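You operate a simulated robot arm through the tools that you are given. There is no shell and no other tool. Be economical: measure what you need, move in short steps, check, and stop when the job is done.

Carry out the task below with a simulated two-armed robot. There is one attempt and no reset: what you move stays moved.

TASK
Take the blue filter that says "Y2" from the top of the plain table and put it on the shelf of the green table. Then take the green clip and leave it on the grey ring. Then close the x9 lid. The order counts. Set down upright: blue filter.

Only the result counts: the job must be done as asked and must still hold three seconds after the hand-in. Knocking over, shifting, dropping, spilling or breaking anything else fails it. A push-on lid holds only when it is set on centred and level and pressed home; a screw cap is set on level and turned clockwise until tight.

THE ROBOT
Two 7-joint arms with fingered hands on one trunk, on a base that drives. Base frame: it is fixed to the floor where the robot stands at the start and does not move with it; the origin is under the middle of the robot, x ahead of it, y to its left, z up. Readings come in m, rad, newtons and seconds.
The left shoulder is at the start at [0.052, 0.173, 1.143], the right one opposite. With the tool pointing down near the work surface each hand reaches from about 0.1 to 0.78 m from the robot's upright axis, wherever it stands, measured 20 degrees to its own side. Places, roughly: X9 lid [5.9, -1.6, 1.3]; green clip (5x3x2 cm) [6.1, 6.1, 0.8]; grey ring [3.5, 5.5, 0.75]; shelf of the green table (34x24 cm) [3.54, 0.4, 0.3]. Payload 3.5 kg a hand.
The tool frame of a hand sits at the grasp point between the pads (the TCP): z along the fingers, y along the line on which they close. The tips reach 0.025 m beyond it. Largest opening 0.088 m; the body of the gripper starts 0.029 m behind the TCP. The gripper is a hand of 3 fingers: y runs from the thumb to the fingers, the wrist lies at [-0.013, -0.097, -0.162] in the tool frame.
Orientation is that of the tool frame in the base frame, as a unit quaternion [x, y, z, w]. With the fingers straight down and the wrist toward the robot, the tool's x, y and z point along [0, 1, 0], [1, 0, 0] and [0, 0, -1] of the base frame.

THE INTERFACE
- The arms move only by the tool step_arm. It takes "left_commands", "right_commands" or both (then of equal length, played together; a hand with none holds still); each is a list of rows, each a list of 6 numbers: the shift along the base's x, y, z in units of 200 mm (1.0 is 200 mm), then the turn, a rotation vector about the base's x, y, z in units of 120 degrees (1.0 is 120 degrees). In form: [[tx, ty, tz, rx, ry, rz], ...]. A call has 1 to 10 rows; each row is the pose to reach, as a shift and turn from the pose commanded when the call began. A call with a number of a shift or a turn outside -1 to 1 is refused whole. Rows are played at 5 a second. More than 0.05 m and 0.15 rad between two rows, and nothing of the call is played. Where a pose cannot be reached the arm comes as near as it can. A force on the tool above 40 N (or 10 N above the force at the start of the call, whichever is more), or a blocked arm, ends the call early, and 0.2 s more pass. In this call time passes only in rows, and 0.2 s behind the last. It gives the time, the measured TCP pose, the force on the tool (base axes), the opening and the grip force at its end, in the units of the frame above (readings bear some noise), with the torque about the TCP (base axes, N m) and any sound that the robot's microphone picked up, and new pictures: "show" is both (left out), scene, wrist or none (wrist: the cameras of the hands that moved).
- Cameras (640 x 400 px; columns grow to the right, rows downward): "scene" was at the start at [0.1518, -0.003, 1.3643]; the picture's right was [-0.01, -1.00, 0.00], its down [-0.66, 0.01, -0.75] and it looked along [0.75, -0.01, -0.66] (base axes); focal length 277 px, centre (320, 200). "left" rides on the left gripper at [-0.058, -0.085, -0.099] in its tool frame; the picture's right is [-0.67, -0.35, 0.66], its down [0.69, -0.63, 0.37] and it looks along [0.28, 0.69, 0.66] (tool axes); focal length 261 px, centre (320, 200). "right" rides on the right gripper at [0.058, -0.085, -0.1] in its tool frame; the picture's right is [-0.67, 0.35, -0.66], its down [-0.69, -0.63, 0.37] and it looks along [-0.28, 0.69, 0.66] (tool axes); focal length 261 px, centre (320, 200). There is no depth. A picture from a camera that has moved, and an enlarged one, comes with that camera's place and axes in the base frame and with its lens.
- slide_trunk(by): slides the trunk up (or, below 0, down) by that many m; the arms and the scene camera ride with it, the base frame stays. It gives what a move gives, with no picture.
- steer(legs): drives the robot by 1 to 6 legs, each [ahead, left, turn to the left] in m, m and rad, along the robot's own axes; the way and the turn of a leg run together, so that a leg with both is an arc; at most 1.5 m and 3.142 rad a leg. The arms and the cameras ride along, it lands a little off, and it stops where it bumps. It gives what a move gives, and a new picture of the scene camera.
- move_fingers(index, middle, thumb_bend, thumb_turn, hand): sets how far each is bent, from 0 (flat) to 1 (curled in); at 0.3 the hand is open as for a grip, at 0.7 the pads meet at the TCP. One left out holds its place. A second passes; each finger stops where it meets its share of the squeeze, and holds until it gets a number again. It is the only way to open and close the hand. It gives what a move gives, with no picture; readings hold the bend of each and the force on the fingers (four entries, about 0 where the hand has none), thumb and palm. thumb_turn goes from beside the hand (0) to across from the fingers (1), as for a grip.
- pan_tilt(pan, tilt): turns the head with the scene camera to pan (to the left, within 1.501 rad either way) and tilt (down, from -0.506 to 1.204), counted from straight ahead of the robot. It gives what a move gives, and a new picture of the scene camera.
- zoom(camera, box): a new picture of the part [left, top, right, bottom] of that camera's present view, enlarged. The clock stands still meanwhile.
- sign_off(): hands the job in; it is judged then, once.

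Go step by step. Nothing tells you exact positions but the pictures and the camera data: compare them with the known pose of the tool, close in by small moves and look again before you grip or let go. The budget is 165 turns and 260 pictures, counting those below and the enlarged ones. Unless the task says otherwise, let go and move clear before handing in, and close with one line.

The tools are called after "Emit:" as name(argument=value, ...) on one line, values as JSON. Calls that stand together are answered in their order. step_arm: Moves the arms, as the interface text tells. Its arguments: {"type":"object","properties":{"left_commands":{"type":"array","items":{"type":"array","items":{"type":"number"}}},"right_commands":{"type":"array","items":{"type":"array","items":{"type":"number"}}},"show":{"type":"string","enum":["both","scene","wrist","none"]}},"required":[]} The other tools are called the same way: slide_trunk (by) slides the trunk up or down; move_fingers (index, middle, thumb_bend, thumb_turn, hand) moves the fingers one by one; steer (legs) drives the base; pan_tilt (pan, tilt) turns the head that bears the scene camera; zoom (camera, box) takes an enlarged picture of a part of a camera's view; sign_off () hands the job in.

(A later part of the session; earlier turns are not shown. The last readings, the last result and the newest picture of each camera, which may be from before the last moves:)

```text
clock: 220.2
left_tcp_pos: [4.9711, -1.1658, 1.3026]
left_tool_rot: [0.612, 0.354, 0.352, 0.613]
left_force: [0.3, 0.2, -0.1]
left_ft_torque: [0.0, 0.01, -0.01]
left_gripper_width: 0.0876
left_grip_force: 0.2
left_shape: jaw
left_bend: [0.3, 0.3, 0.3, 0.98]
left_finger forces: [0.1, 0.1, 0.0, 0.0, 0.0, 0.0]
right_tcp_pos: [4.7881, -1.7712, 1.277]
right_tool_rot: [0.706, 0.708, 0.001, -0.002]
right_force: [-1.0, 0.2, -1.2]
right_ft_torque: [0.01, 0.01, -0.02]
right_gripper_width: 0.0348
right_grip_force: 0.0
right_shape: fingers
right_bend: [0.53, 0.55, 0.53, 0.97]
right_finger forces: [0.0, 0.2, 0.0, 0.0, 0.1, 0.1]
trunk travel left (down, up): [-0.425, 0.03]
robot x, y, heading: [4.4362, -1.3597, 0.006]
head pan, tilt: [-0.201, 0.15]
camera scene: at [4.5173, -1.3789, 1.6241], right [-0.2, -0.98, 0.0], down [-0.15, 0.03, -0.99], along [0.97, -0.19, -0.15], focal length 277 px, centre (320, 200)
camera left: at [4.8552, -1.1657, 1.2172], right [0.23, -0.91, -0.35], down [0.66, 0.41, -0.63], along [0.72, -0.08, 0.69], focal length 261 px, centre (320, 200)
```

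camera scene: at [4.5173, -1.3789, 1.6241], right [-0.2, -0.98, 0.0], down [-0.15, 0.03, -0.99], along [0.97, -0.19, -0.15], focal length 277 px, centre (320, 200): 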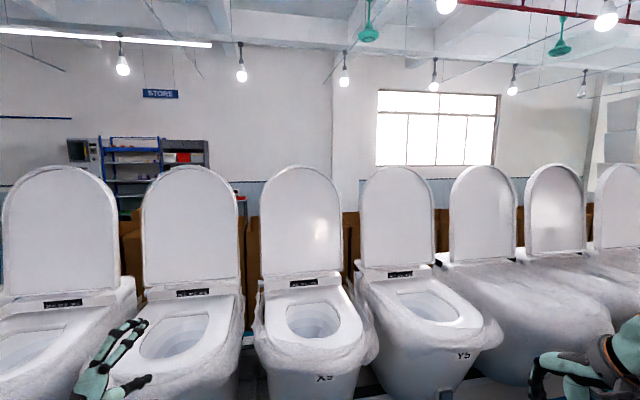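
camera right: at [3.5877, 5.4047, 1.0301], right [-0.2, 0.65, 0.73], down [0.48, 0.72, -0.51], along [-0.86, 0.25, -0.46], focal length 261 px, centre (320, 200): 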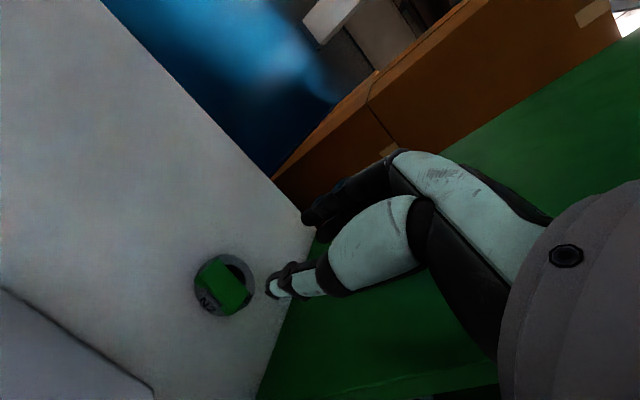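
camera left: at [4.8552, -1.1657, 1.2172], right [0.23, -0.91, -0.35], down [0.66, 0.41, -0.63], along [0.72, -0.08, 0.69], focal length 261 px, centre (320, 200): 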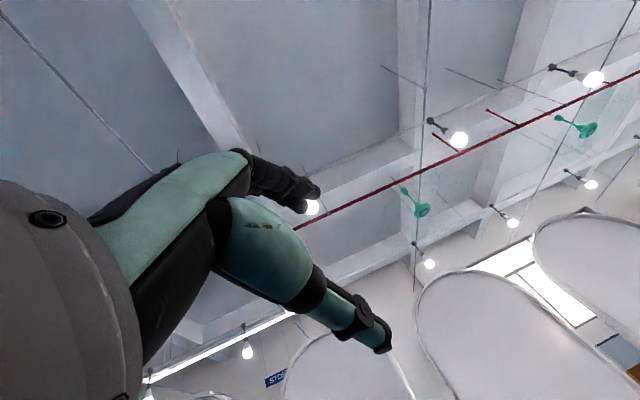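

Now I drive in close and turn slightly right, so the left shoulder leads.

Emit:
steer(legs=[[0.5, 0.03, 0], [0, 0, -0.3]])

Emit:
pan_tilt(pan=0.3, tilt=0.5)

```text
clock: 224.1
left_tcp_pos: [5.4983, -1.3017, 1.3033]
left_tool_rot: [0.658, 0.259, 0.256, 0.659]
left_force: [0.3, 0.6, 0.1]
left_ft_torque: [0.0, 0.03, 0.03]
left_gripper_width: 0.0878
left_grip_force: 0.1
left_shape: jaw
left_bend: [0.3, 0.3, 0.3, 0.98]
left_finger forces: [0.0, 0.0, 0.0, 0.0, 0.0, 0.1]
right_tcp_pos: [5.1447, -1.8267, 1.2778]
right_tool_rot: [0.805, 0.593, 0.001, -0.002]
right_force: [0.5, 0.6, 0.6]
right_ft_torque: [-0.03, 0.0, 0.01]
right_gripper_width: 0.0349
right_grip_force: 0.0
right_shape: fingers
right_bend: [0.53, 0.55, 0.53, 0.97]
right_finger forces: [0.0, 0.1, 0.0, 0.0, 0.0, 0.1]
trunk travel left (down, up): [-0.425, 0.03]
robot x, y, heading: [4.9313, -1.3275, -0.3]
head pan, tilt: [-0.201, 0.15]
camera scene: at [5.0034, -1.3712, 1.6241], right [-0.48, -0.88, 0.0], down [-0.13, 0.07, -0.99], along [0.87, -0.47, -0.15], focal length 277 px, centre (320, 200)
```

scene: 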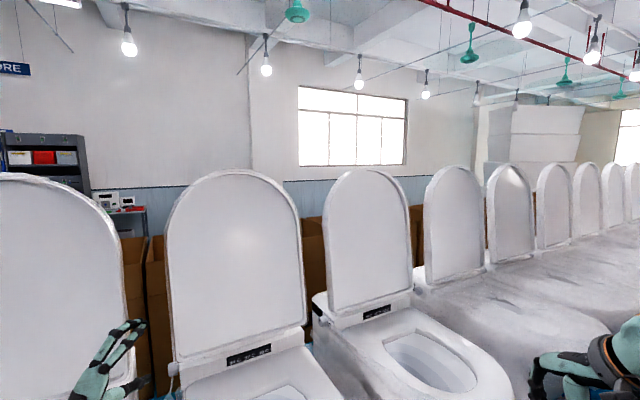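

```text
clock: 225.0
left_tcp_pos: [5.4981, -1.3017, 1.3034]
left_tool_rot: [0.658, 0.259, 0.255, 0.659]
left_force: [0.1, -0.2, -0.4]
left_ft_torque: [-0.01, -0.02, -0.02]
left_gripper_width: 0.088
left_grip_force: 0.0
left_shape: jaw
left_bend: [0.3, 0.3, 0.3, 0.98]
left_finger forces: [0.0, 0.0, 0.0, 0.1, 0.0, 0.0]
right_tcp_pos: [5.1438, -1.8275, 1.2778]
right_tool_rot: [0.805, 0.593, 0.001, -0.001]
right_force: [0.5, 0.4, -0.1]
right_ft_torque: [-0.01, -0.01, 0.0]
right_gripper_width: 0.0349
right_grip_force: 0.0
right_shape: fingers
right_bend: [0.53, 0.55, 0.53, 0.97]
right_finger forces: [0.1, 0.1, 0.1, 0.1, 0.1, 0.0]
trunk travel left (down, up): [-0.425, 0.03]
robot x, y, heading: [4.9315, -1.3298, -0.298]
head pan, tilt: [0.3, 0.499]
camera scene: at [5.012, -1.327, 1.5918], right [0.0, -1.0, 0.0], down [-0.48, 0.0, -0.88], along [0.88, 0.0, -0.48], focal length 277 px, centre (320, 200)
```

scene: 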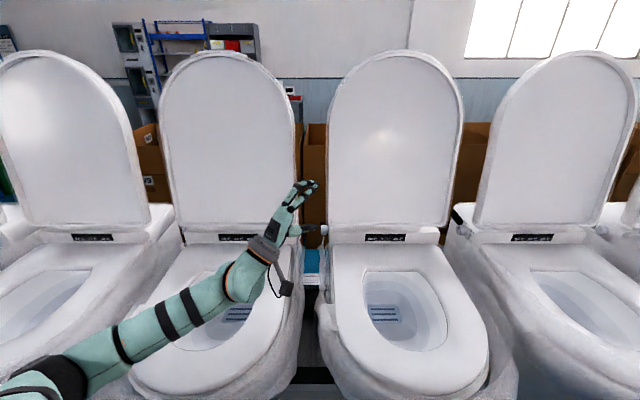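

I have a clear view: X9's lid leans back about 19°, from (5.80, z 1.06) to (5.98, z 1.58). I need roughly 0.1 m more reach, so I'll look down to see how the base sits relative to the bench.

Emit:
pan_tilt(pan=0.3, tilt=1.2)

```text
clock: 226.1
left_tcp_pos: [5.4984, -1.3018, 1.3039]
left_tool_rot: [0.658, 0.259, 0.255, 0.659]
left_force: [0.7, 0.2, -0.1]
left_ft_torque: [-0.02, -0.01, 0.01]
left_gripper_width: 0.0877
left_grip_force: 0.2
left_shape: jaw
left_bend: [0.3, 0.3, 0.3, 0.98]
left_finger forces: [0.0, 0.0, 0.0, 0.0, 0.0, 0.0]
right_tcp_pos: [5.1437, -1.8272, 1.2775]
right_tool_rot: [0.805, 0.593, 0.001, -0.001]
right_force: [0.2, -0.4, 0.6]
right_ft_torque: [0.01, 0.02, 0.0]
right_gripper_width: 0.035
right_grip_force: 0.1
right_shape: fingers
right_bend: [0.53, 0.55, 0.53, 0.97]
right_finger forces: [0.0, 0.0, 0.1, 0.1, 0.0, 0.0]
trunk travel left (down, up): [-0.425, 0.03]
robot x, y, heading: [4.9286, -1.3276, -0.3]
head pan, tilt: [0.3, 1.201]
camera scene: at [4.977, -1.3268, 1.5382], right [0.0, -1.0, 0.0], down [-0.93, 0.0, -0.36], along [0.36, 0.0, -0.93], focal length 277 px, centre (320, 200)
```

scene: 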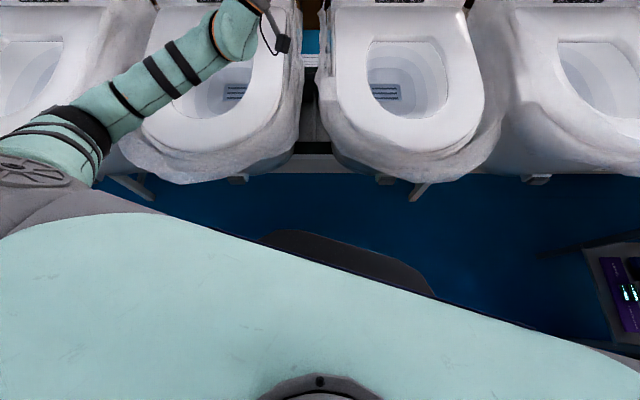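

There's room to move closer: the bench front is near x = 5.42. The gap is too narrow for the hand, so I'll hook the top edge with the right hand, pitched forward. First I back off and turn left so the right shoulder leads.

Emit:
steer(legs=[[-0.45, 0, 0], [0, 0, 0.9]])

Emit:
slide_trunk(by=0.028)

Emit:
move_fingers(hand="right", index=0.5, middle=0.5, thumb_bend=0.15)

```text
clock: 231.1
left_tcp_pos: [4.829, -0.7322, 1.304]
left_tool_rot: [0.478, 0.521, 0.519, 0.481]
left_force: [-0.2, 0.2, -0.1]
left_ft_torque: [0.0, 0.03, 0.03]
left_gripper_width: 0.0876
left_grip_force: 0.0
left_shape: jaw
left_bend: [0.3, 0.3, 0.3, 0.98]
left_finger forces: [0.1, 0.0, 0.0, 0.1, 0.1, 0.0]
right_tcp_pos: [5.0235, -1.3357, 1.2777]
right_tool_rot: [0.464, 0.886, 0.0, -0.002]
right_force: [-0.3, 0.0, 0.3]
right_ft_torque: [0.04, 0.05, 0.0]
right_gripper_width: 0.0347
right_grip_force: 0.1
right_shape: fingers
right_bend: [0.53, 0.55, 0.53, 0.97]
right_finger forces: [0.1, 0.1, 0.1, 0.0, 0.0, 0.1]
trunk travel left (down, up): [-0.425, 0.03]
robot x, y, heading: [4.5011, -1.1938, 0.606]
head pan, tilt: [0.3, 1.201]
camera scene: at [4.525, -1.1582, 1.5382], right [0.79, -0.62, 0.0], down [-0.57, -0.73, -0.36], along [0.22, 0.28, -0.93], focal length 277 px, centre (320, 200)
```

scene: 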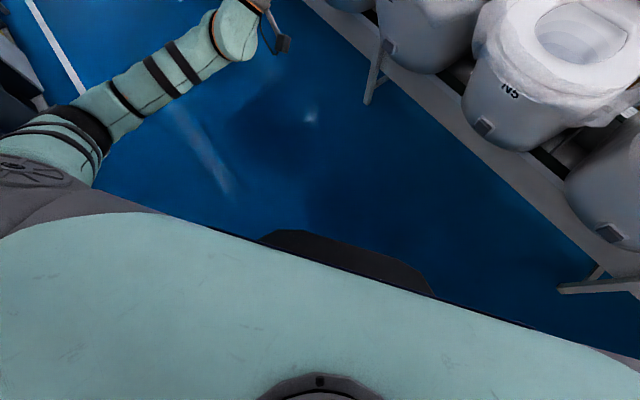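

```text
clock: 231.9
left_tcp_pos: [4.8276, -0.7335, 1.3316]
left_tool_rot: [0.478, 0.521, 0.518, 0.481]
left_force: [0.4, -0.5, 0.1]
left_ft_torque: [0.03, 0.02, -0.05]
left_gripper_width: 0.0878
left_grip_force: 0.0
left_shape: jaw
left_bend: [0.3, 0.3, 0.3, 0.98]
left_finger forces: [0.0, 0.1, 0.0, 0.1, 0.0, 0.0]
right_tcp_pos: [5.0225, -1.3351, 1.3059]
right_tool_rot: [0.464, 0.886, 0.0, -0.002]
right_force: [-0.1, 0.3, -0.2]
right_ft_torque: [0.05, 0.0, -0.03]
right_gripper_width: 0.0349
right_grip_force: 0.1
right_shape: fingers
right_bend: [0.53, 0.55, 0.53, 0.97]
right_finger forces: [0.1, 0.0, 0.0, 0.0, 0.0, 0.0]
trunk travel left (down, up): [-0.453, 0.002]
robot x, y, heading: [4.4977, -1.1966, 0.61]
head pan, tilt: [0.3, 1.201]
```

```text
clock: 232.9
left_tcp_pos: [4.8294, -0.734, 1.3316]
left_tool_rot: [0.479, 0.52, 0.519, 0.481]
left_force: [0.2, 0.0, -0.1]
left_ft_torque: [0.02, -0.01, 0.02]
left_gripper_width: 0.0876
left_grip_force: 0.1
left_shape: jaw
left_bend: [0.3, 0.3, 0.3, 0.98]
left_finger forces: [0.1, 0.1, 0.1, 0.0, 0.0, 0.0]
right_tcp_pos: [5.0225, -1.335, 1.3051]
right_tool_rot: [0.464, 0.886, 0.0, -0.002]
right_force: [-0.2, 1.3, -0.6]
right_ft_torque: [-0.03, -0.03, -0.02]
right_gripper_width: 0.0735
right_grip_force: 0.1
right_shape: fingers
right_bend: [0.5, 0.5, 0.15, 0.97]
right_finger forces: [0.1, 0.0, 0.0, 0.0, 0.0, 0.0]
trunk travel left (down, up): [-0.453, 0.002]
robot x, y, heading: [4.5001, -1.1973, 0.604]
head pan, tilt: [0.3, 1.201]
```

I'll yaw the right hand to face the lid and raise it, then pitch it forward.

Emit:
step_arm(right_commands=[[0, 0, 0.16, 0, 0, -0.06], [0, 0, 0.32, 0, 0, -0.12], [0, 0, 0.48, 0, 0, -0.18], [0, 0, 0.64, 0, 0, -0.24], [0, 0, 0.8, 0, 0, -0.285]], show="none")

Emit:
step_arm(right_commands=[[0, 0, 0.15, 0, -0.068, 0], [0, 0, 0.3, 0, -0.136, 0], [0, 0, 0.45, 0, -0.204, 0], [0, 0, 0.6, 0, -0.272, 0], [0, 0, 0.75, 0, -0.34, 0], [0, 0, 0.95, 0, -0.41, 0]], show="none")

Emit:
pan_tilt(pan=-0.6, tilt=0.2)

```text
clock: 234.1
left_tcp_pos: [4.827, -0.732, 1.3314]
left_tool_rot: [0.48, 0.519, 0.518, 0.482]
left_force: [0.3, 0.7, 0.6]
left_ft_torque: [-0.01, 0.0, -0.01]
left_gripper_width: 0.0878
left_grip_force: 0.0
left_shape: jaw
left_bend: [0.3, 0.3, 0.3, 0.98]
left_finger forces: [0.0, 0.0, 0.0, 0.0, 0.0, 0.0]
right_tcp_pos: [5.0212, -1.333, 1.4666]
right_tool_rot: [0.704, 0.71, 0.001, -0.002]
right_force: [0.0, 0.3, 0.5]
right_ft_torque: [-0.03, 0.0, 0.02]
right_gripper_width: 0.0733
right_grip_force: 0.1
right_shape: fingers
right_bend: [0.5, 0.5, 0.15, 0.97]
right_finger forces: [0.1, 0.1, 0.0, 0.0, 0.0, 0.0]
trunk travel left (down, up): [-0.453, 0.002]
robot x, y, heading: [4.4985, -1.1991, 0.604]
head pan, tilt: [0.3, 1.201]
```

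```text
clock: 235.5
left_tcp_pos: [4.8276, -0.7316, 1.3323]
left_tool_rot: [0.479, 0.52, 0.518, 0.482]
left_force: [-0.6, 0.2, -0.2]
left_ft_torque: [0.03, -0.02, -0.03]
left_gripper_width: 0.0877
left_grip_force: 0.0
left_shape: jaw
left_bend: [0.3, 0.3, 0.3, 0.98]
left_finger forces: [0.0, 0.0, 0.0, 0.0, 0.0, 0.0]
right_tcp_pos: [5.0222, -1.3335, 1.6572]
right_tool_rot: [0.64, 0.646, 0.294, 0.295]
right_force: [-0.1, 0.3, 0.1]
right_ft_torque: [0.02, -0.01, 0.04]
right_gripper_width: 0.0734
right_grip_force: 0.0
right_shape: fingers
right_bend: [0.5, 0.5, 0.15, 0.97]
right_finger forces: [0.0, 0.0, 0.0, 0.1, 0.0, 0.1]
trunk travel left (down, up): [-0.453, 0.002]
robot x, y, heading: [4.5007, -1.2003, 0.608]
head pan, tilt: [0.3, 1.201]
```

```text
clock: 236.7
left_tcp_pos: [4.8294, -0.7328, 1.332]
left_tool_rot: [0.479, 0.52, 0.518, 0.481]
left_force: [0.3, 0.7, 0.0]
left_ft_torque: [0.01, -0.01, 0.0]
left_gripper_width: 0.088
left_grip_force: 0.1
left_shape: jaw
left_bend: [0.3, 0.3, 0.3, 0.98]
left_finger forces: [0.0, 0.0, 0.0, 0.0, 0.0, 0.0]
right_tcp_pos: [5.0198, -1.3336, 1.6569]
right_tool_rot: [0.64, 0.647, 0.294, 0.293]
right_force: [-0.7, -0.8, 0.3]
right_ft_torque: [-0.03, 0.04, 0.01]
right_gripper_width: 0.0728
right_grip_force: 0.2
right_shape: fingers
right_bend: [0.5, 0.5, 0.15, 0.97]
right_finger forces: [0.0, 0.0, 0.0, 0.1, 0.1, 0.0]
trunk travel left (down, up): [-0.453, 0.002]
robot x, y, heading: [4.4973, -1.1958, 0.606]
head pan, tilt: [-0.6, 0.201]
camera scene: at [4.5825, -1.2021, 1.6467], right [0.01, -1.0, 0.0], down [-0.2, 0.0, -0.98], along [0.98, 0.01, -0.2], focal length 277 px, centre (320, 200)
```

scene: 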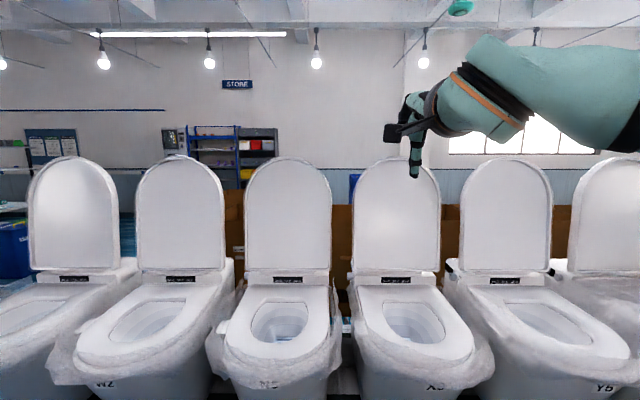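

The hand is posed well. I'll drive diagonally into position in front of X9.

Emit:
steer(legs=[[0.27, -0.46, 0]])

Emit:
zoom(camera="right", box=[0, 0, 640, 400])

```text
clock: 239.8
left_tcp_pos: [5.3133, -0.949, 1.3317]
left_tool_rot: [0.479, 0.519, 0.518, 0.483]
left_force: [-0.1, 0.8, 0.2]
left_ft_torque: [-0.01, 0.02, -0.01]
left_gripper_width: 0.0877
left_grip_force: 0.0
left_shape: jaw
left_bend: [0.3, 0.3, 0.3, 0.98]
left_finger forces: [0.1, 0.0, 0.0, 0.0, 0.0, 0.0]
right_tcp_pos: [5.5051, -1.55, 1.6581]
right_tool_rot: [0.64, 0.646, 0.293, 0.295]
right_force: [0.4, -0.8, -0.2]
right_ft_torque: [0.01, -0.01, 0.0]
right_gripper_width: 0.0733
right_grip_force: 0.0
right_shape: fingers
right_bend: [0.5, 0.5, 0.15, 0.97]
right_finger forces: [0.0, 0.0, 0.0, 0.1, 0.0, 0.0]
trunk travel left (down, up): [-0.453, 0.002]
robot x, y, heading: [4.9848, -1.4159, 0.603]
head pan, tilt: [-0.6, 0.201]
camera scene: at [5.0661, -1.4187, 1.647], right [0.01, -1.0, 0.0], down [-0.2, 0.0, -0.98], along [0.98, 0.0, -0.2], focal length 277 px, centre (320, 200)
```

scene: 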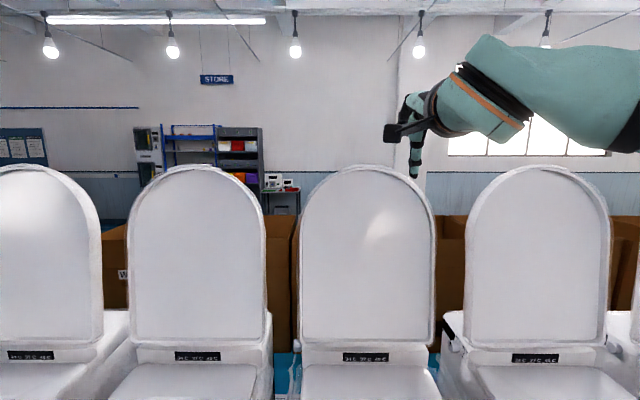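

```text
1.00 times, centred on (320, 200) of right (not enlarged: the box is as wide or as high as the picture)
camera zoom: at [5.3734, -1.4948, 1.6576], right [-0.26, -0.67, 0.7], down [-0.13, -0.69, -0.71], along [0.96, -0.28, 0.1], focal length 261 px, centre (320, 200)
```

zoom: 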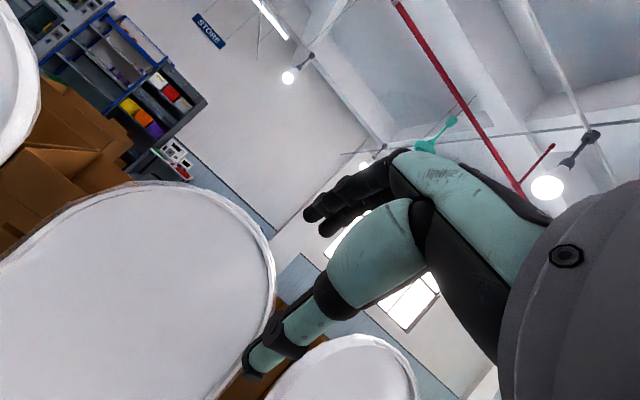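

The thumb would hit the lid front when I hook the top edge, so I'll turn it beside the hand and curl the fingers a bit more.

Emit:
move_fingers(hand="right", index=0.62, middle=0.62, thumb_bend=0.0, thumb_turn=0.0)

Emit:
zoom(camera="right", box=[0, 0, 640, 400])

Emit:
zoom(camera="scene", box=[300, 20, 540, 200])

```text
clock: 240.8
left_tcp_pos: [5.3156, -0.9507, 1.3323]
left_tool_rot: [0.479, 0.52, 0.518, 0.481]
left_force: [0.1, -0.1, 0.0]
left_ft_torque: [0.04, -0.02, -0.02]
left_gripper_width: 0.0879
left_grip_force: 0.0
left_shape: jaw
left_bend: [0.3, 0.3, 0.3, 0.98]
left_finger forces: [0.0, 0.1, 0.2, 0.0, 0.0, 0.1]
right_tcp_pos: [5.508, -1.5536, 1.6587]
right_tool_rot: [0.64, 0.646, 0.294, 0.294]
right_force: [0.7, 0.0, 0.7]
right_ft_torque: [0.03, -0.02, 0.02]
right_gripper_width: 0.1135
right_grip_force: 0.0
right_shape: fingers
right_bend: [0.62, 0.62, 0.0, 0.0]
right_finger forces: [0.1, 0.0, 0.1, 0.0, 0.0, 0.0]
trunk travel left (down, up): [-0.453, 0.002]
robot x, y, heading: [4.9846, -1.4113, 0.604]
head pan, tilt: [-0.6, 0.201]
```

```text
1.00 times, centred on (320, 200) of right (not enlarged: the box is as wide or as high as the picture)
camera zoom: at [5.3763, -1.4962, 1.6568], right [-0.26, -0.67, 0.7], down [-0.13, -0.69, -0.71], along [0.96, -0.28, 0.09], focal length 261 px, centre (320, 200)
```

zoom: 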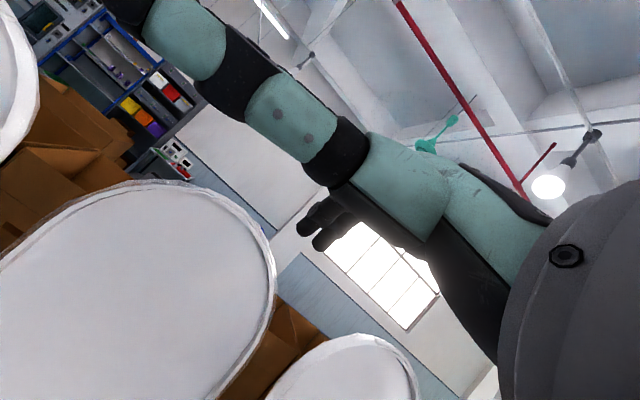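

```text
2.22 times, centred on (420, 110) of scene
camera zoom: at [5.069, -1.4201, 1.6468], right [0.01, -1.0, 0.0], down [-0.2, 0.0, -0.98], along [0.98, 0.01, -0.2], focal length 616 px, centre (98, 400)
```

zoom: 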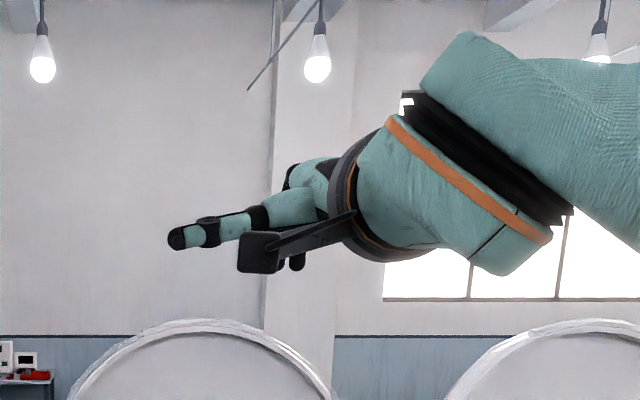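

The thumb is now out to the side. I'll extend forward above the lid top.

Emit:
step_arm(right_commands=[[0.2, -0.02, 0, 0, 0, 0], [0.4, -0.03, 0, 0, 0, 0], [0.6, -0.04, 0, 0, 0, 0], [0.8, -0.05, 0, 0, 0, 0], [1.0, -0.06, 0, 0, 0, 0]], show="none")

Emit:
step_arm(right_commands=[[0.2, 0, 0, 0, 0, 0], [0.4, 0, 0, 0, 0, 0], [0.6, 0, 0, 0, 0, 0], [0.8, 0, 0, 0, 0, 0], [1.0, 0, 0, 0, 0, 0]])

```text
clock: 242.0
left_tcp_pos: [5.3168, -0.9502, 1.3316]
left_tool_rot: [0.48, 0.52, 0.517, 0.481]
left_force: [0.3, 0.1, -0.1]
left_ft_torque: [-0.01, -0.02, -0.02]
left_gripper_width: 0.0877
left_grip_force: 0.1
left_shape: jaw
left_bend: [0.3, 0.3, 0.3, 0.98]
left_finger forces: [0.0, 0.1, 0.0, 0.0, 0.0, 0.0]
right_tcp_pos: [5.7102, -1.5643, 1.6556]
right_tool_rot: [0.641, 0.646, 0.292, 0.294]
right_force: [0.4, 0.1, 0.2]
right_ft_torque: [-0.01, -0.04, 0.0]
right_gripper_width: 0.1136
right_grip_force: 0.0
right_shape: fingers
right_bend: [0.62, 0.62, 0.0, 0.0]
right_finger forces: [0.0, 0.0, 0.1, 0.0, 0.0, 0.0]
trunk travel left (down, up): [-0.453, 0.002]
robot x, y, heading: [4.9878, -1.4166, 0.609]
head pan, tilt: [-0.6, 0.201]
```

```text
clock: 243.2
left_tcp_pos: [5.3167, -0.9504, 1.3312]
left_tool_rot: [0.479, 0.521, 0.518, 0.481]
left_force: [0.7, 0.6, 0.6]
left_ft_torque: [0.02, 0.02, 0.01]
left_gripper_width: 0.088
left_grip_force: 0.0
left_shape: jaw
left_bend: [0.3, 0.3, 0.3, 0.98]
left_finger forces: [0.0, 0.0, 0.0, 0.0, 0.1, 0.0]
right_tcp_pos: [5.8001, -1.5858, 1.6383]
right_tool_rot: [0.641, 0.647, 0.292, 0.293]
right_force: [0.8, -1.1, -0.1]
right_ft_torque: [0.03, -0.03, 0.04]
right_gripper_width: 0.1135
right_grip_force: 0.2
right_shape: fingers
right_bend: [0.62, 0.62, 0.0, 0.0]
right_finger forces: [0.0, 0.1, 0.0, 0.1, 0.0, 0.0]
right hand out of reach, approached as far as the arm can: row 3, 4, 5
trunk travel left (down, up): [-0.453, 0.002]
robot x, y, heading: [4.9818, -1.4139, 0.604]
head pan, tilt: [-0.6, 0.201]
camera scene: at [5.071, -1.4204, 1.6466], right [0.01, -1.0, 0.0], down [-0.2, 0.0, -0.98], along [0.98, 0.01, -0.2], focal length 277 px, centre (320, 200)
camera right: at [5.6689, -1.5306, 1.6391], right [-0.26, -0.67, 0.7], down [-0.13, -0.69, -0.71], along [0.96, -0.28, 0.09], focal length 261 px, centre (320, 200)
```

scene: 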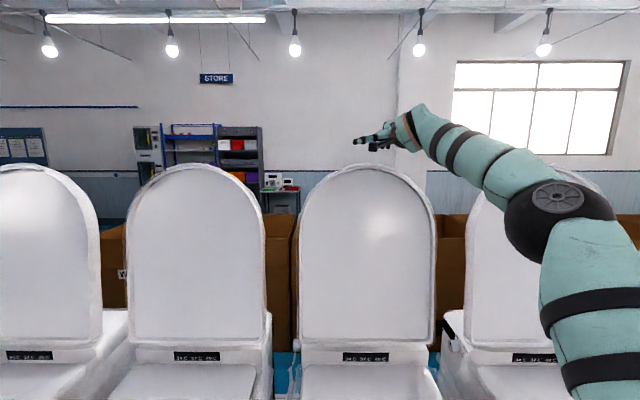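
right: 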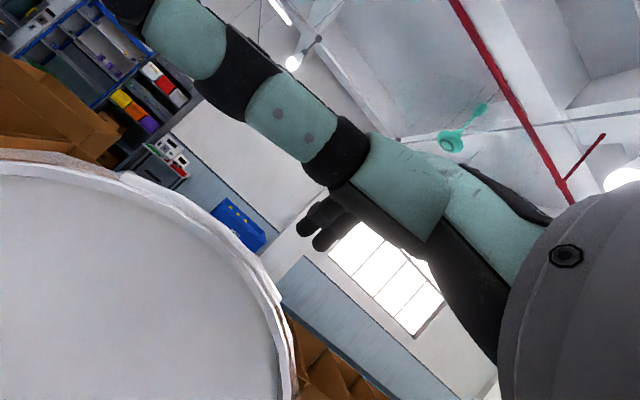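

The wrist angle seems to limit the reach. I'll relax the hand's yaw toward the robot's heading and push forward again.

Emit:
step_arm(right_commands=[[-0.05, 0, 0.05, 0, 0, 0.065], [-0.05, 0, 0.05, 0, 0, 0.13], [-0.05, 0, 0.05, 0, 0, 0.195], [-0.05, 0, 0.05, 0, 0, 0.25], [0.1, 0, 0.05, 0, 0, 0.25], [0.3, 0, 0.05, 0, 0, 0.25], [0.5, 0, 0.05, 0, 0, 0.25], [0.7, 0, 0.05, 0, 0, 0.25]])

```text
clock: 245.0
left_tcp_pos: [5.3147, -0.9496, 1.3312]
left_tool_rot: [0.48, 0.52, 0.517, 0.482]
left_force: [0.6, -0.1, 0.0]
left_ft_torque: [0.02, 0.01, -0.01]
left_gripper_width: 0.0878
left_grip_force: 0.0
left_shape: jaw
left_bend: [0.3, 0.3, 0.3, 0.98]
left_finger forces: [0.0, 0.0, 0.0, 0.0, 0.0, 0.0]
right_tcp_pos: [5.7444, -1.5112, 1.5768]
right_tool_rot: [0.455, 0.787, 0.361, 0.21]
right_force: [0.3, -0.3, 0.3]
right_ft_torque: [0.0, 0.0, 0.01]
right_gripper_width: 0.1138
right_grip_force: 0.0
right_shape: fingers
right_bend: [0.62, 0.62, 0.0, 0.0]
right_finger forces: [0.1, 0.0, 0.0, 0.1, 0.0, 0.0]
right hand out of reach, approached as far as the arm can: row 2, 3, 4, 5, 6, 7, 8
trunk travel left (down, up): [-0.453, 0.002]
robot x, y, heading: [4.9832, -1.4117, 0.604]
head pan, tilt: [-0.6, 0.201]
camera scene: at [5.0686, -1.4194, 1.6468], right [0.01, -1.0, 0.0], down [-0.2, 0.0, -0.98], along [0.98, 0.0, -0.2], focal length 277 px, centre (320, 200)
camera right: at [5.6027, -1.5275, 1.5761], right [0.1, -0.71, 0.69], down [0.23, -0.66, -0.71], along [0.97, 0.23, 0.1], focal length 261 px, centre (320, 200)
```

scene: 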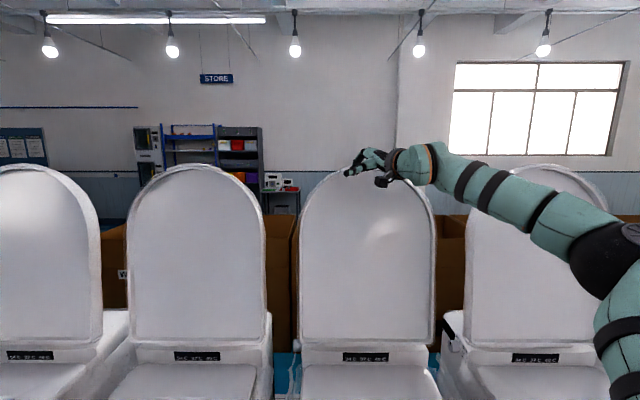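
right: 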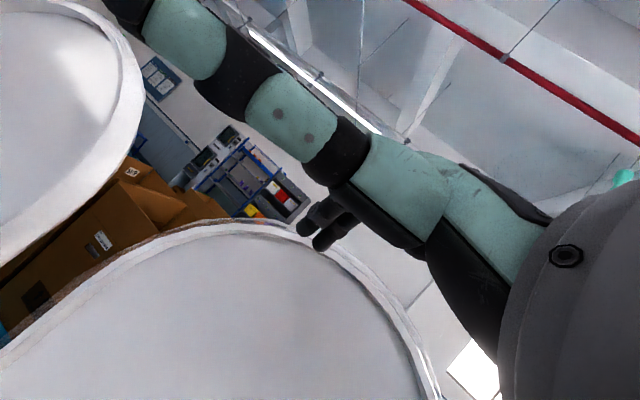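

That was worse, so a yaw toward the right is better. Triangulating again puts the lid top at x of about 5.87, z 1.58, so I need only about 0.1 m more. I'll restore the yaw with a shallower pitch and then inch the base in.

Emit:
step_arm(right_commands=[[-0.15, -0.05, 0.12, 0, 0, -0.06], [-0.3, -0.1, 0.24, 0, 0, -0.12], [-0.4, -0.15, 0.36, 0, 0, -0.18], [-0.4, -0.18, 0.45, 0, 0, -0.25]], show="none")

Emit:
step_arm(right_commands=[[0, 0, 0.02, 0, -0.05, 0], [0, 0, 0.04, 0, -0.1, 0], [0, 0, 0.06, 0, -0.125, 0]], show="none")

Emit:
steer(legs=[[0.05, -0.04, 0]])

```text
clock: 246.0
left_tcp_pos: [5.3147, -0.9489, 1.3304]
left_tool_rot: [0.478, 0.521, 0.518, 0.482]
left_force: [0.8, 0.4, 0.3]
left_ft_torque: [0.02, 0.02, -0.01]
left_gripper_width: 0.0879
left_grip_force: 0.1
left_shape: jaw
left_bend: [0.3, 0.3, 0.3, 0.98]
left_finger forces: [0.0, 0.0, 0.0, 0.0, 0.0, 0.0]
right_tcp_pos: [5.6649, -1.5528, 1.6699]
right_tool_rot: [0.641, 0.645, 0.293, 0.295]
right_force: [-0.9, 0.6, 0.8]
right_ft_torque: [0.0, 0.01, 0.02]
right_gripper_width: 0.1138
right_grip_force: 0.1
right_shape: fingers
right_bend: [0.62, 0.62, 0.0, 0.0]
right_finger forces: [0.1, 0.0, 0.0, 0.0, 0.0, 0.0]
trunk travel left (down, up): [-0.453, 0.002]
robot x, y, heading: [4.9849, -1.4095, 0.605]
head pan, tilt: [-0.6, 0.201]
```

```text
clock: 246.8
left_tcp_pos: [5.3166, -0.9505, 1.3311]
left_tool_rot: [0.478, 0.521, 0.518, 0.481]
left_force: [-0.7, -0.2, -0.4]
left_ft_torque: [0.04, -0.01, 0.02]
left_gripper_width: 0.0876
left_grip_force: 0.0
left_shape: jaw
left_bend: [0.3, 0.3, 0.3, 0.98]
left_finger forces: [0.0, 0.0, 0.0, 0.0, 0.0, 0.1]
right_tcp_pos: [5.6666, -1.5547, 1.6818]
right_tool_rot: [0.596, 0.602, 0.375, 0.377]
right_force: [0.4, 0.2, -0.9]
right_ft_torque: [0.0, 0.02, 0.01]
right_gripper_width: 0.1138
right_grip_force: 0.2
right_shape: fingers
right_bend: [0.62, 0.62, 0.0, 0.0]
right_finger forces: [0.0, 0.0, 0.0, 0.1, 0.0, 0.0]
trunk travel left (down, up): [-0.453, 0.002]
robot x, y, heading: [4.9827, -1.4159, 0.604]
head pan, tilt: [-0.6, 0.201]
```

```text
clock: 247.8
left_tcp_pos: [5.3679, -0.9545, 1.3338]
left_tool_rot: [0.476, 0.518, 0.52, 0.485]
left_force: [-0.5, 0.1, 0.2]
left_ft_torque: [0.0, 0.03, 0.02]
left_gripper_width: 0.0877
left_grip_force: 0.0
left_shape: jaw
left_bend: [0.3, 0.3, 0.3, 0.98]
left_finger forces: [0.0, 0.1, 0.0, 0.1, 0.0, 0.0]
right_tcp_pos: [5.7148, -1.5575, 1.6877]
right_tool_rot: [0.594, 0.601, 0.378, 0.379]
right_force: [-0.8, -0.2, 0.7]
right_ft_torque: [0.03, 0.0, 0.01]
right_gripper_width: 0.1138
right_grip_force: 0.0
right_shape: fingers
right_bend: [0.62, 0.62, 0.0, 0.0]
right_finger forces: [0.1, 0.0, 0.0, 0.0, 0.0, 0.0]
trunk travel left (down, up): [-0.453, 0.002]
robot x, y, heading: [5.0485, -1.4176, 0.605]
head pan, tilt: [-0.6, 0.201]
camera scene: at [5.117, -1.4231, 1.6476], right [0.0, -1.0, 0.0], down [-0.19, 0.0, -0.98], along [0.98, 0.0, -0.19], focal length 277 px, centre (320, 200)
```

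scene: 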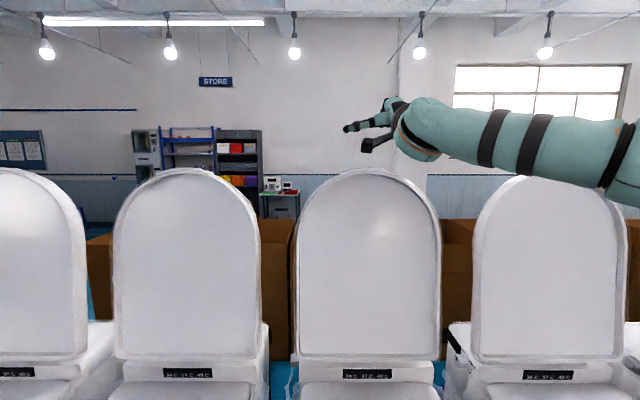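

The camera pitch changed a little in that last move, so the base may be touching something. I'll look down.

Emit:
pan_tilt(pan=-0.6, tilt=1.2)

```text
clock: 249.1
left_tcp_pos: [5.377, -0.9539, 1.3327]
left_tool_rot: [0.478, 0.52, 0.519, 0.481]
left_force: [-0.1, -0.2, 0.1]
left_ft_torque: [0.01, 0.03, -0.01]
left_gripper_width: 0.0876
left_grip_force: 0.0
left_shape: jaw
left_bend: [0.3, 0.3, 0.3, 0.98]
left_finger forces: [0.1, 0.0, 0.0, 0.0, 0.0, 0.0]
right_tcp_pos: [5.7277, -1.5587, 1.683]
right_tool_rot: [0.596, 0.601, 0.375, 0.377]
right_force: [-0.9, 0.1, -0.1]
right_ft_torque: [0.03, -0.01, -0.01]
right_gripper_width: 0.1136
right_grip_force: 0.1
right_shape: fingers
right_bend: [0.62, 0.62, 0.0, 0.0]
right_finger forces: [0.1, 0.0, 0.0, 0.1, 0.0, 0.0]
trunk travel left (down, up): [-0.453, 0.002]
robot x, y, heading: [5.0473, -1.4182, 0.604]
head pan, tilt: [-0.6, 1.201]
camera scene: at [5.0926, -1.424, 1.5655], right [0.0, -1.0, 0.0], down [-0.93, 0.0, -0.36], along [0.36, 0.0, -0.93], focal length 277 px, centre (320, 200)
```

scene: 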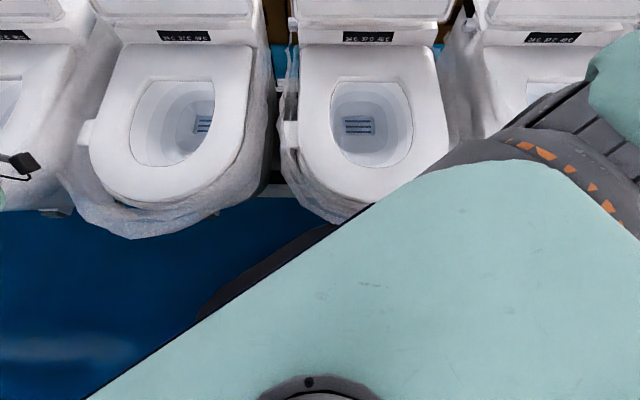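

It had only been swaying and has settled. I'll extend over the lid top again.

Emit:
step_arm(right_commands=[[0.2, 0, 0, 0, 0, 0], [0.4, 0, 0, 0, 0, 0], [0.6, 0, 0, 0, 0, 0], [0.8, 0, 0, 0, 0, 0], [1.0, 0, 0, 0, 0, 0]], show="none")

Emit:
pan_tilt(pan=-0.6, tilt=0.1)

Emit:
zoom(camera="right", box=[0, 0, 640, 400])

```text
clock: 250.3
left_tcp_pos: [5.3776, -0.9544, 1.3316]
left_tool_rot: [0.479, 0.52, 0.518, 0.481]
left_force: [0.5, -0.3, -0.2]
left_ft_torque: [0.01, 0.01, -0.01]
left_gripper_width: 0.0877
left_grip_force: 0.1
left_shape: jaw
left_bend: [0.3, 0.3, 0.3, 0.98]
left_finger forces: [0.0, 0.0, 0.1, 0.0, 0.0, 0.0]
right_tcp_pos: [5.8945, -1.585, 1.6363]
right_tool_rot: [0.596, 0.603, 0.376, 0.375]
right_force: [0.7, -0.1, 0.2]
right_ft_torque: [0.01, 0.0, 0.02]
right_gripper_width: 0.1135
right_grip_force: 0.0
right_shape: fingers
right_bend: [0.62, 0.62, 0.0, 0.0]
right_finger forces: [0.0, 0.0, 0.1, 0.0, 0.0, 0.2]
right hand out of reach, approached as far as the arm can: row 4, 5
trunk travel left (down, up): [-0.453, 0.002]
robot x, y, heading: [5.0463, -1.4181, 0.607]
head pan, tilt: [-0.6, 1.201]
```

```text
clock: 251.6
left_tcp_pos: [5.379, -0.9537, 1.3323]
left_tool_rot: [0.479, 0.52, 0.518, 0.482]
left_force: [0.4, -0.3, -0.3]
left_ft_torque: [-0.02, 0.01, -0.01]
left_gripper_width: 0.0878
left_grip_force: 0.1
left_shape: jaw
left_bend: [0.3, 0.3, 0.3, 0.98]
left_finger forces: [0.0, 0.1, 0.1, 0.0, 0.0, 0.0]
right_tcp_pos: [5.8945, -1.5844, 1.6379]
right_tool_rot: [0.597, 0.602, 0.374, 0.376]
right_force: [-0.1, 0.0, -0.1]
right_ft_torque: [0.01, 0.02, 0.0]
right_gripper_width: 0.1133
right_grip_force: 0.1
right_shape: fingers
right_bend: [0.62, 0.62, 0.0, 0.0]
right_finger forces: [0.0, 0.1, 0.0, 0.1, 0.0, 0.0]
trunk travel left (down, up): [-0.453, 0.002]
robot x, y, heading: [5.0483, -1.4174, 0.61]
head pan, tilt: [-0.6, 0.099]
camera scene: at [5.1307, -1.424, 1.6561], right [0.0, -1.0, 0.0], down [-0.1, 0.0, -0.99], along [0.99, 0.0, -0.1], focal length 277 px, centre (320, 200)
```

scene: 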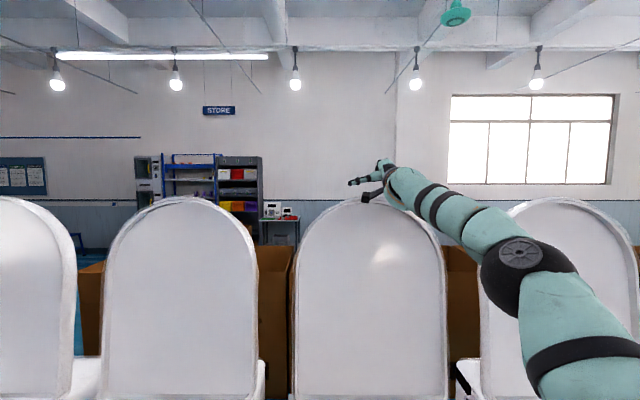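

```text
1.00 times, centred on (320, 200) of right (not enlarged: the box is as wide or as high as the picture)
camera zoom: at [5.768, -1.5278, 1.6031], right [-0.43, -0.67, 0.6], down [0.06, -0.69, -0.72], along [0.9, -0.28, 0.34], focal length 261 px, centre (320, 200)
```

zoom: 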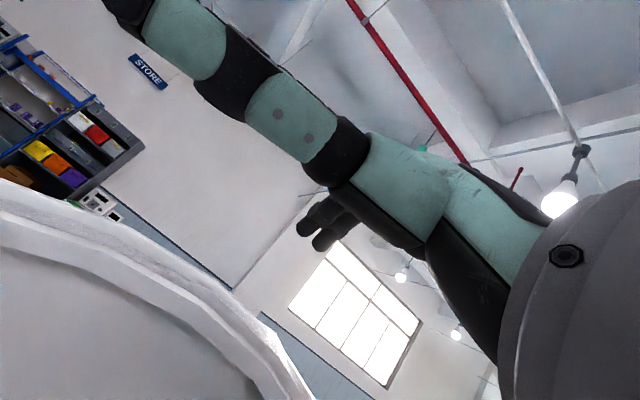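

The fingertips are just at the lid's top edge (x about 5.88, z 1.585). I'll inch the base forward 4 cm so they pass behind it.

Emit:
steer(legs=[[0.033, -0.023, 0]])

Emit:
step_arm(right_commands=[[0.05, 0, 0, 0, 0, 0], [0.1, 0.02, 0, 0, 0, 0]])

```text
clock: 252.5
left_tcp_pos: [5.4067, -0.9541, 1.3327]
left_tool_rot: [0.477, 0.518, 0.519, 0.484]
left_force: [-0.9, 0.2, -0.3]
left_ft_torque: [0.05, 0.03, 0.03]
left_gripper_width: 0.0878
left_grip_force: 0.1
left_shape: jaw
left_bend: [0.3, 0.3, 0.3, 0.98]
left_finger forces: [0.0, 0.1, 0.1, 0.0, 0.0, 0.0]
right_tcp_pos: [5.9218, -1.5847, 1.6427]
right_tool_rot: [0.596, 0.6, 0.377, 0.378]
right_force: [0.2, -0.2, 1.3]
right_ft_torque: [0.03, 0.03, -0.03]
right_gripper_width: 0.1136
right_grip_force: 0.1
right_shape: fingers
right_bend: [0.62, 0.62, 0.0, 0.0]
right_finger forces: [0.1, 0.0, 0.0, 0.0, 0.0, 0.1]
trunk travel left (down, up): [-0.453, 0.002]
robot x, y, heading: [5.0865, -1.4175, 0.605]
head pan, tilt: [-0.6, 0.099]
camera scene: at [5.157, -1.4241, 1.6569], right [0.0, -1.0, 0.0], down [-0.09, 0.0, -1.0], along [1.0, 0.0, -0.09], focal length 277 px, centre (320, 200)
```

scene: 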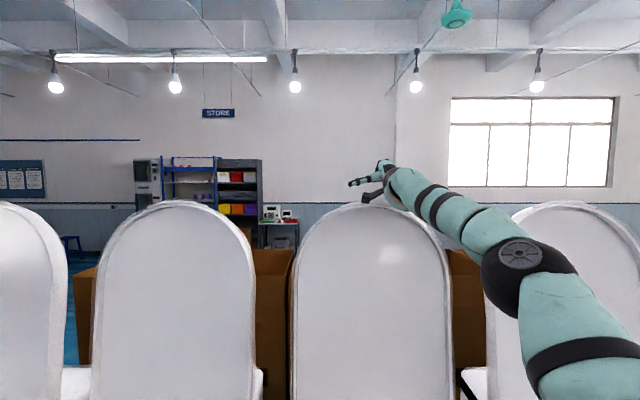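

```text
clock: 253.1
left_tcp_pos: [5.4157, -0.954, 1.3317]
left_tool_rot: [0.479, 0.52, 0.518, 0.482]
left_force: [-0.1, 0.2, 0.4]
left_ft_torque: [0.04, 0.02, 0.04]
left_gripper_width: 0.0877
left_grip_force: 0.0
left_shape: jaw
left_bend: [0.3, 0.3, 0.3, 0.98]
left_finger forces: [0.0, 0.1, 0.1, 0.0, 0.0, 0.1]
right_tcp_pos: [5.9344, -1.5869, 1.6373]
right_tool_rot: [0.596, 0.601, 0.376, 0.377]
right_force: [-0.5, 0.6, 0.5]
right_ft_torque: [0.01, 0.04, 0.01]
right_gripper_width: 0.1135
right_grip_force: 0.0
right_shape: fingers
right_bend: [0.62, 0.62, 0.0, 0.0]
right_finger forces: [0.0, 0.1, 0.1, 0.1, 0.0, 0.0]
right hand out of reach, approached as far as the arm can: row 1, 2
trunk travel left (down, up): [-0.453, 0.002]
robot x, y, heading: [5.0839, -1.4173, 0.602]
head pan, tilt: [-0.6, 0.099]
camera scene: at [5.1667, -1.4241, 1.6564], right [0.0, -1.0, 0.0], down [-0.1, 0.0, -1.0], along [1.0, 0.0, -0.1], focal length 277 px, centre (320, 200)
camera right: at [5.8078, -1.5309, 1.6021], right [-0.44, -0.67, 0.6], down [0.06, -0.69, -0.72], along [0.9, -0.28, 0.34], focal length 261 px, centre (320, 200)
```

scene: 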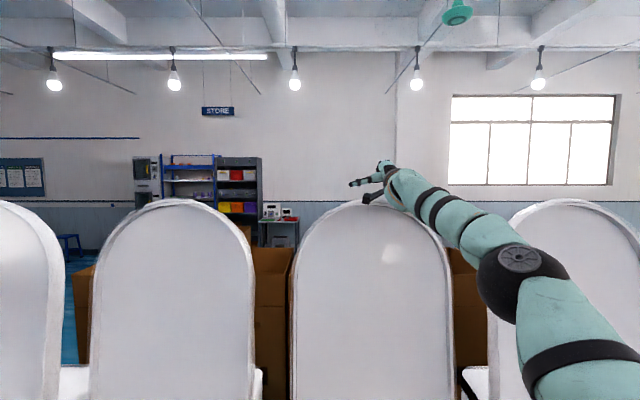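
right: 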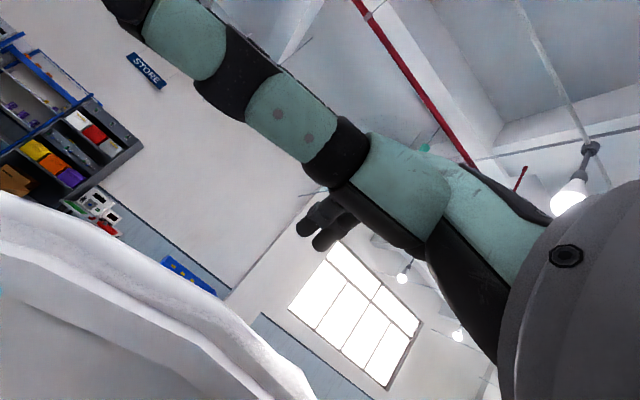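

The fingertips are now past the lid's back edge. I'll bring them down just behind it, watching the force.

Emit:
step_arm(right_commands=[[-0.07, 0.04, -0.06, 0, 0, 0], [-0.12, 0.08, -0.14, 0, 0, 0], [-0.13, 0.1, -0.22, 0, 0, 0], [-0.13, 0.1, -0.28, 0, 0, 0], [-0.13, 0.1, -0.33, 0, 0, 0], [-0.13, 0.1, -0.38, 0, 0, 0]])

```text
clock: 254.5
left_tcp_pos: [5.4188, -0.9549, 1.3316]
left_tool_rot: [0.479, 0.52, 0.518, 0.482]
left_force: [-0.2, -0.6, -0.8]
left_ft_torque: [0.01, 0.03, 0.0]
left_gripper_width: 0.0876
left_grip_force: 0.1
left_shape: jaw
left_bend: [0.3, 0.3, 0.3, 0.98]
left_finger forces: [0.1, 0.0, 0.0, 0.0, 0.1, 0.0]
right_tcp_pos: [5.9133, -1.569, 1.6064]
right_tool_rot: [0.596, 0.602, 0.375, 0.376]
right_force: [0.4, -0.4, 0.7]
right_ft_torque: [0.0, 0.02, -0.03]
right_gripper_width: 0.1134
right_grip_force: 0.1
right_shape: fingers
right_bend: [0.62, 0.62, 0.0, 0.0]
right_finger forces: [0.1, 0.0, 0.0, 0.0, 0.0, 0.0]
right hand out of reach, approached as far as the arm can: row 3, 4, 5, 6
trunk travel left (down, up): [-0.453, 0.002]
robot x, y, heading: [5.0897, -1.4206, 0.607]
head pan, tilt: [-0.6, 0.099]
camera scene: at [5.1695, -1.4236, 1.6562], right [0.0, -1.0, 0.0], down [-0.1, 0.0, -1.0], along [1.0, 0.0, -0.1], focal length 277 px, centre (320, 200)
camera right: at [5.7858, -1.5127, 1.5725], right [-0.44, -0.67, 0.6], down [0.06, -0.69, -0.72], along [0.9, -0.28, 0.34], focal length 261 px, centre (320, 200)
```

scene: 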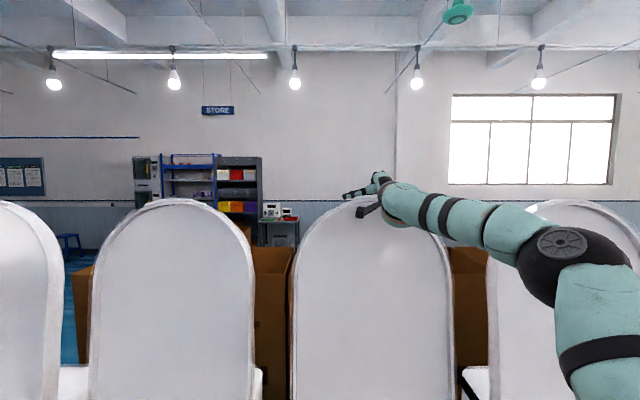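
right: 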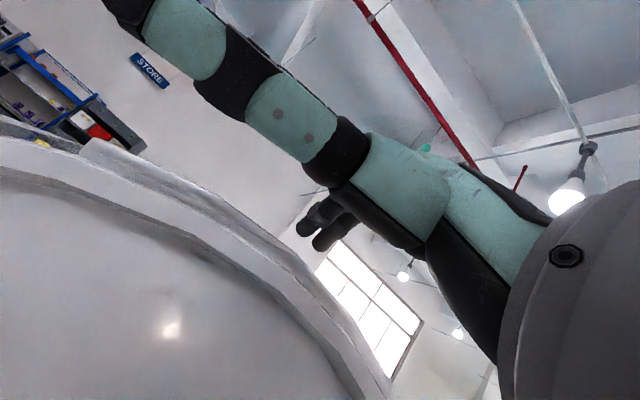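

The arm can't go lower at this reach, but sliding the trunk down lowers the whole pose. I'll do that in small steps.

Emit:
slide_trunk(by=-0.025)

Emit:
zoom(camera="right", box=[0, 0, 640, 400])

Emit:
zoom(camera="scene", box=[300, 140, 460, 260])

```text
clock: 255.2
left_tcp_pos: [5.418, -0.9542, 1.3056]
left_tool_rot: [0.48, 0.52, 0.517, 0.482]
left_force: [-0.3, -0.1, 0.3]
left_ft_torque: [0.01, 0.0, 0.02]
left_gripper_width: 0.0876
left_grip_force: 0.0
left_shape: jaw
left_bend: [0.3, 0.3, 0.3, 0.98]
left_finger forces: [0.0, 0.0, 0.1, 0.1, 0.0, 0.0]
right_tcp_pos: [5.9124, -1.5711, 1.5819]
right_tool_rot: [0.597, 0.601, 0.375, 0.376]
right_force: [-0.4, -0.8, 0.1]
right_ft_torque: [-0.01, 0.03, 0.0]
right_gripper_width: 0.1136
right_grip_force: 0.1
right_shape: fingers
right_bend: [0.62, 0.62, 0.0, 0.0]
right_finger forces: [0.1, 0.0, 0.1, 0.0, 0.0, 0.0]
trunk travel left (down, up): [-0.428, 0.027]
robot x, y, heading: [5.0845, -1.4165, 0.611]
head pan, tilt: [-0.6, 0.099]
```

```text
1.00 times, centred on (320, 200) of right (not enlarged: the box is as wide or as high as the picture)
camera zoom: at [5.7866, -1.5143, 1.5478], right [-0.43, -0.67, 0.6], down [0.06, -0.69, -0.72], along [0.9, -0.28, 0.34], focal length 261 px, centre (320, 200)
```

zoom: 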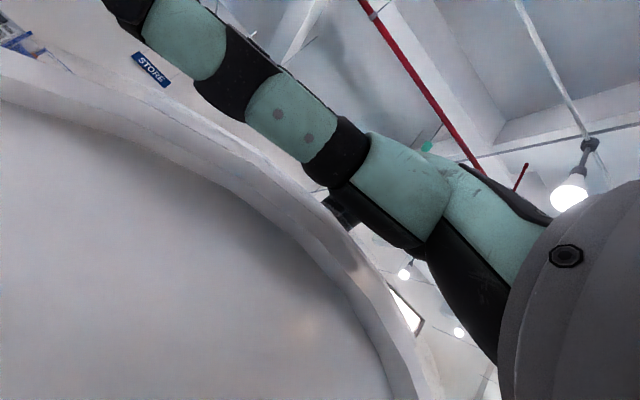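

```text
3.33 times, centred on (380, 200) of scene
camera zoom: at [5.172, -1.4232, 1.6313], right [0.0, -1.0, 0.0], down [-0.1, 0.0, -0.99], along [0.99, 0.0, -0.1], focal length 924 px, centre (120, 200)
```

zoom: 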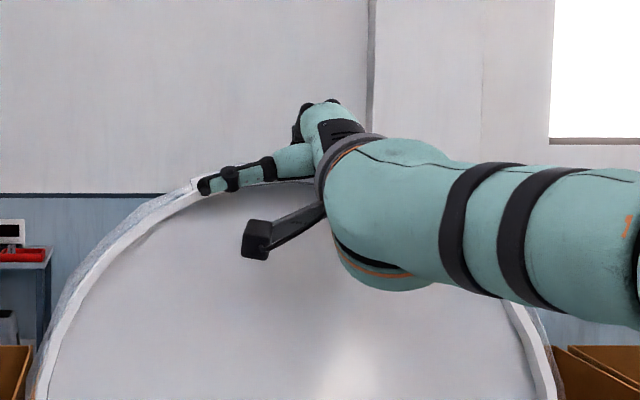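

In the wrist view the fingertips are now hidden behind the lid rim. A little lower still.

Emit:
slide_trunk(by=-0.02)

Emit:
zoom(camera="right", box=[200, 100, 500, 400])

```text
clock: 255.9
left_tcp_pos: [5.4176, -0.9547, 1.2857]
left_tool_rot: [0.479, 0.52, 0.517, 0.482]
left_force: [0.1, 0.0, 0.6]
left_ft_torque: [-0.01, -0.02, 0.03]
left_gripper_width: 0.0878
left_grip_force: 0.1
left_shape: jaw
left_bend: [0.3, 0.3, 0.3, 0.98]
left_finger forces: [0.1, 0.1, 0.0, 0.0, 0.0, 0.0]
right_tcp_pos: [5.912, -1.5692, 1.5635]
right_tool_rot: [0.596, 0.601, 0.375, 0.377]
right_force: [0.4, -0.2, 2.4]
right_ft_torque: [-0.03, -0.05, 0.0]
right_gripper_width: 0.1148
right_grip_force: 0.6
right_shape: fingers
right_bend: [0.6, 0.62, 0.0, 0.0]
right_finger forces: [2.1, 0.0, 0.0, 0.1, 0.0, 0.1]
trunk travel left (down, up): [-0.408, 0.047]
robot x, y, heading: [5.0885, -1.4142, 0.607]
head pan, tilt: [-0.6, 0.099]
```

```text
1.33 times, centred on (350, 250) of right
camera zoom: at [5.7853, -1.5141, 1.5285], right [-0.44, -0.67, 0.6], down [0.06, -0.69, -0.72], along [0.9, -0.28, 0.34], focal length 348 px, centre (280, 133)
```

zoom: 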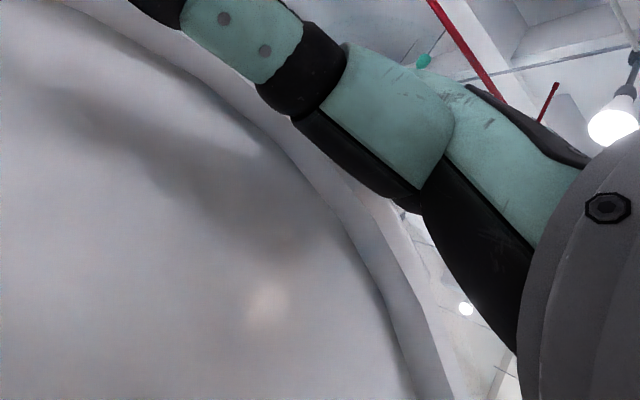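

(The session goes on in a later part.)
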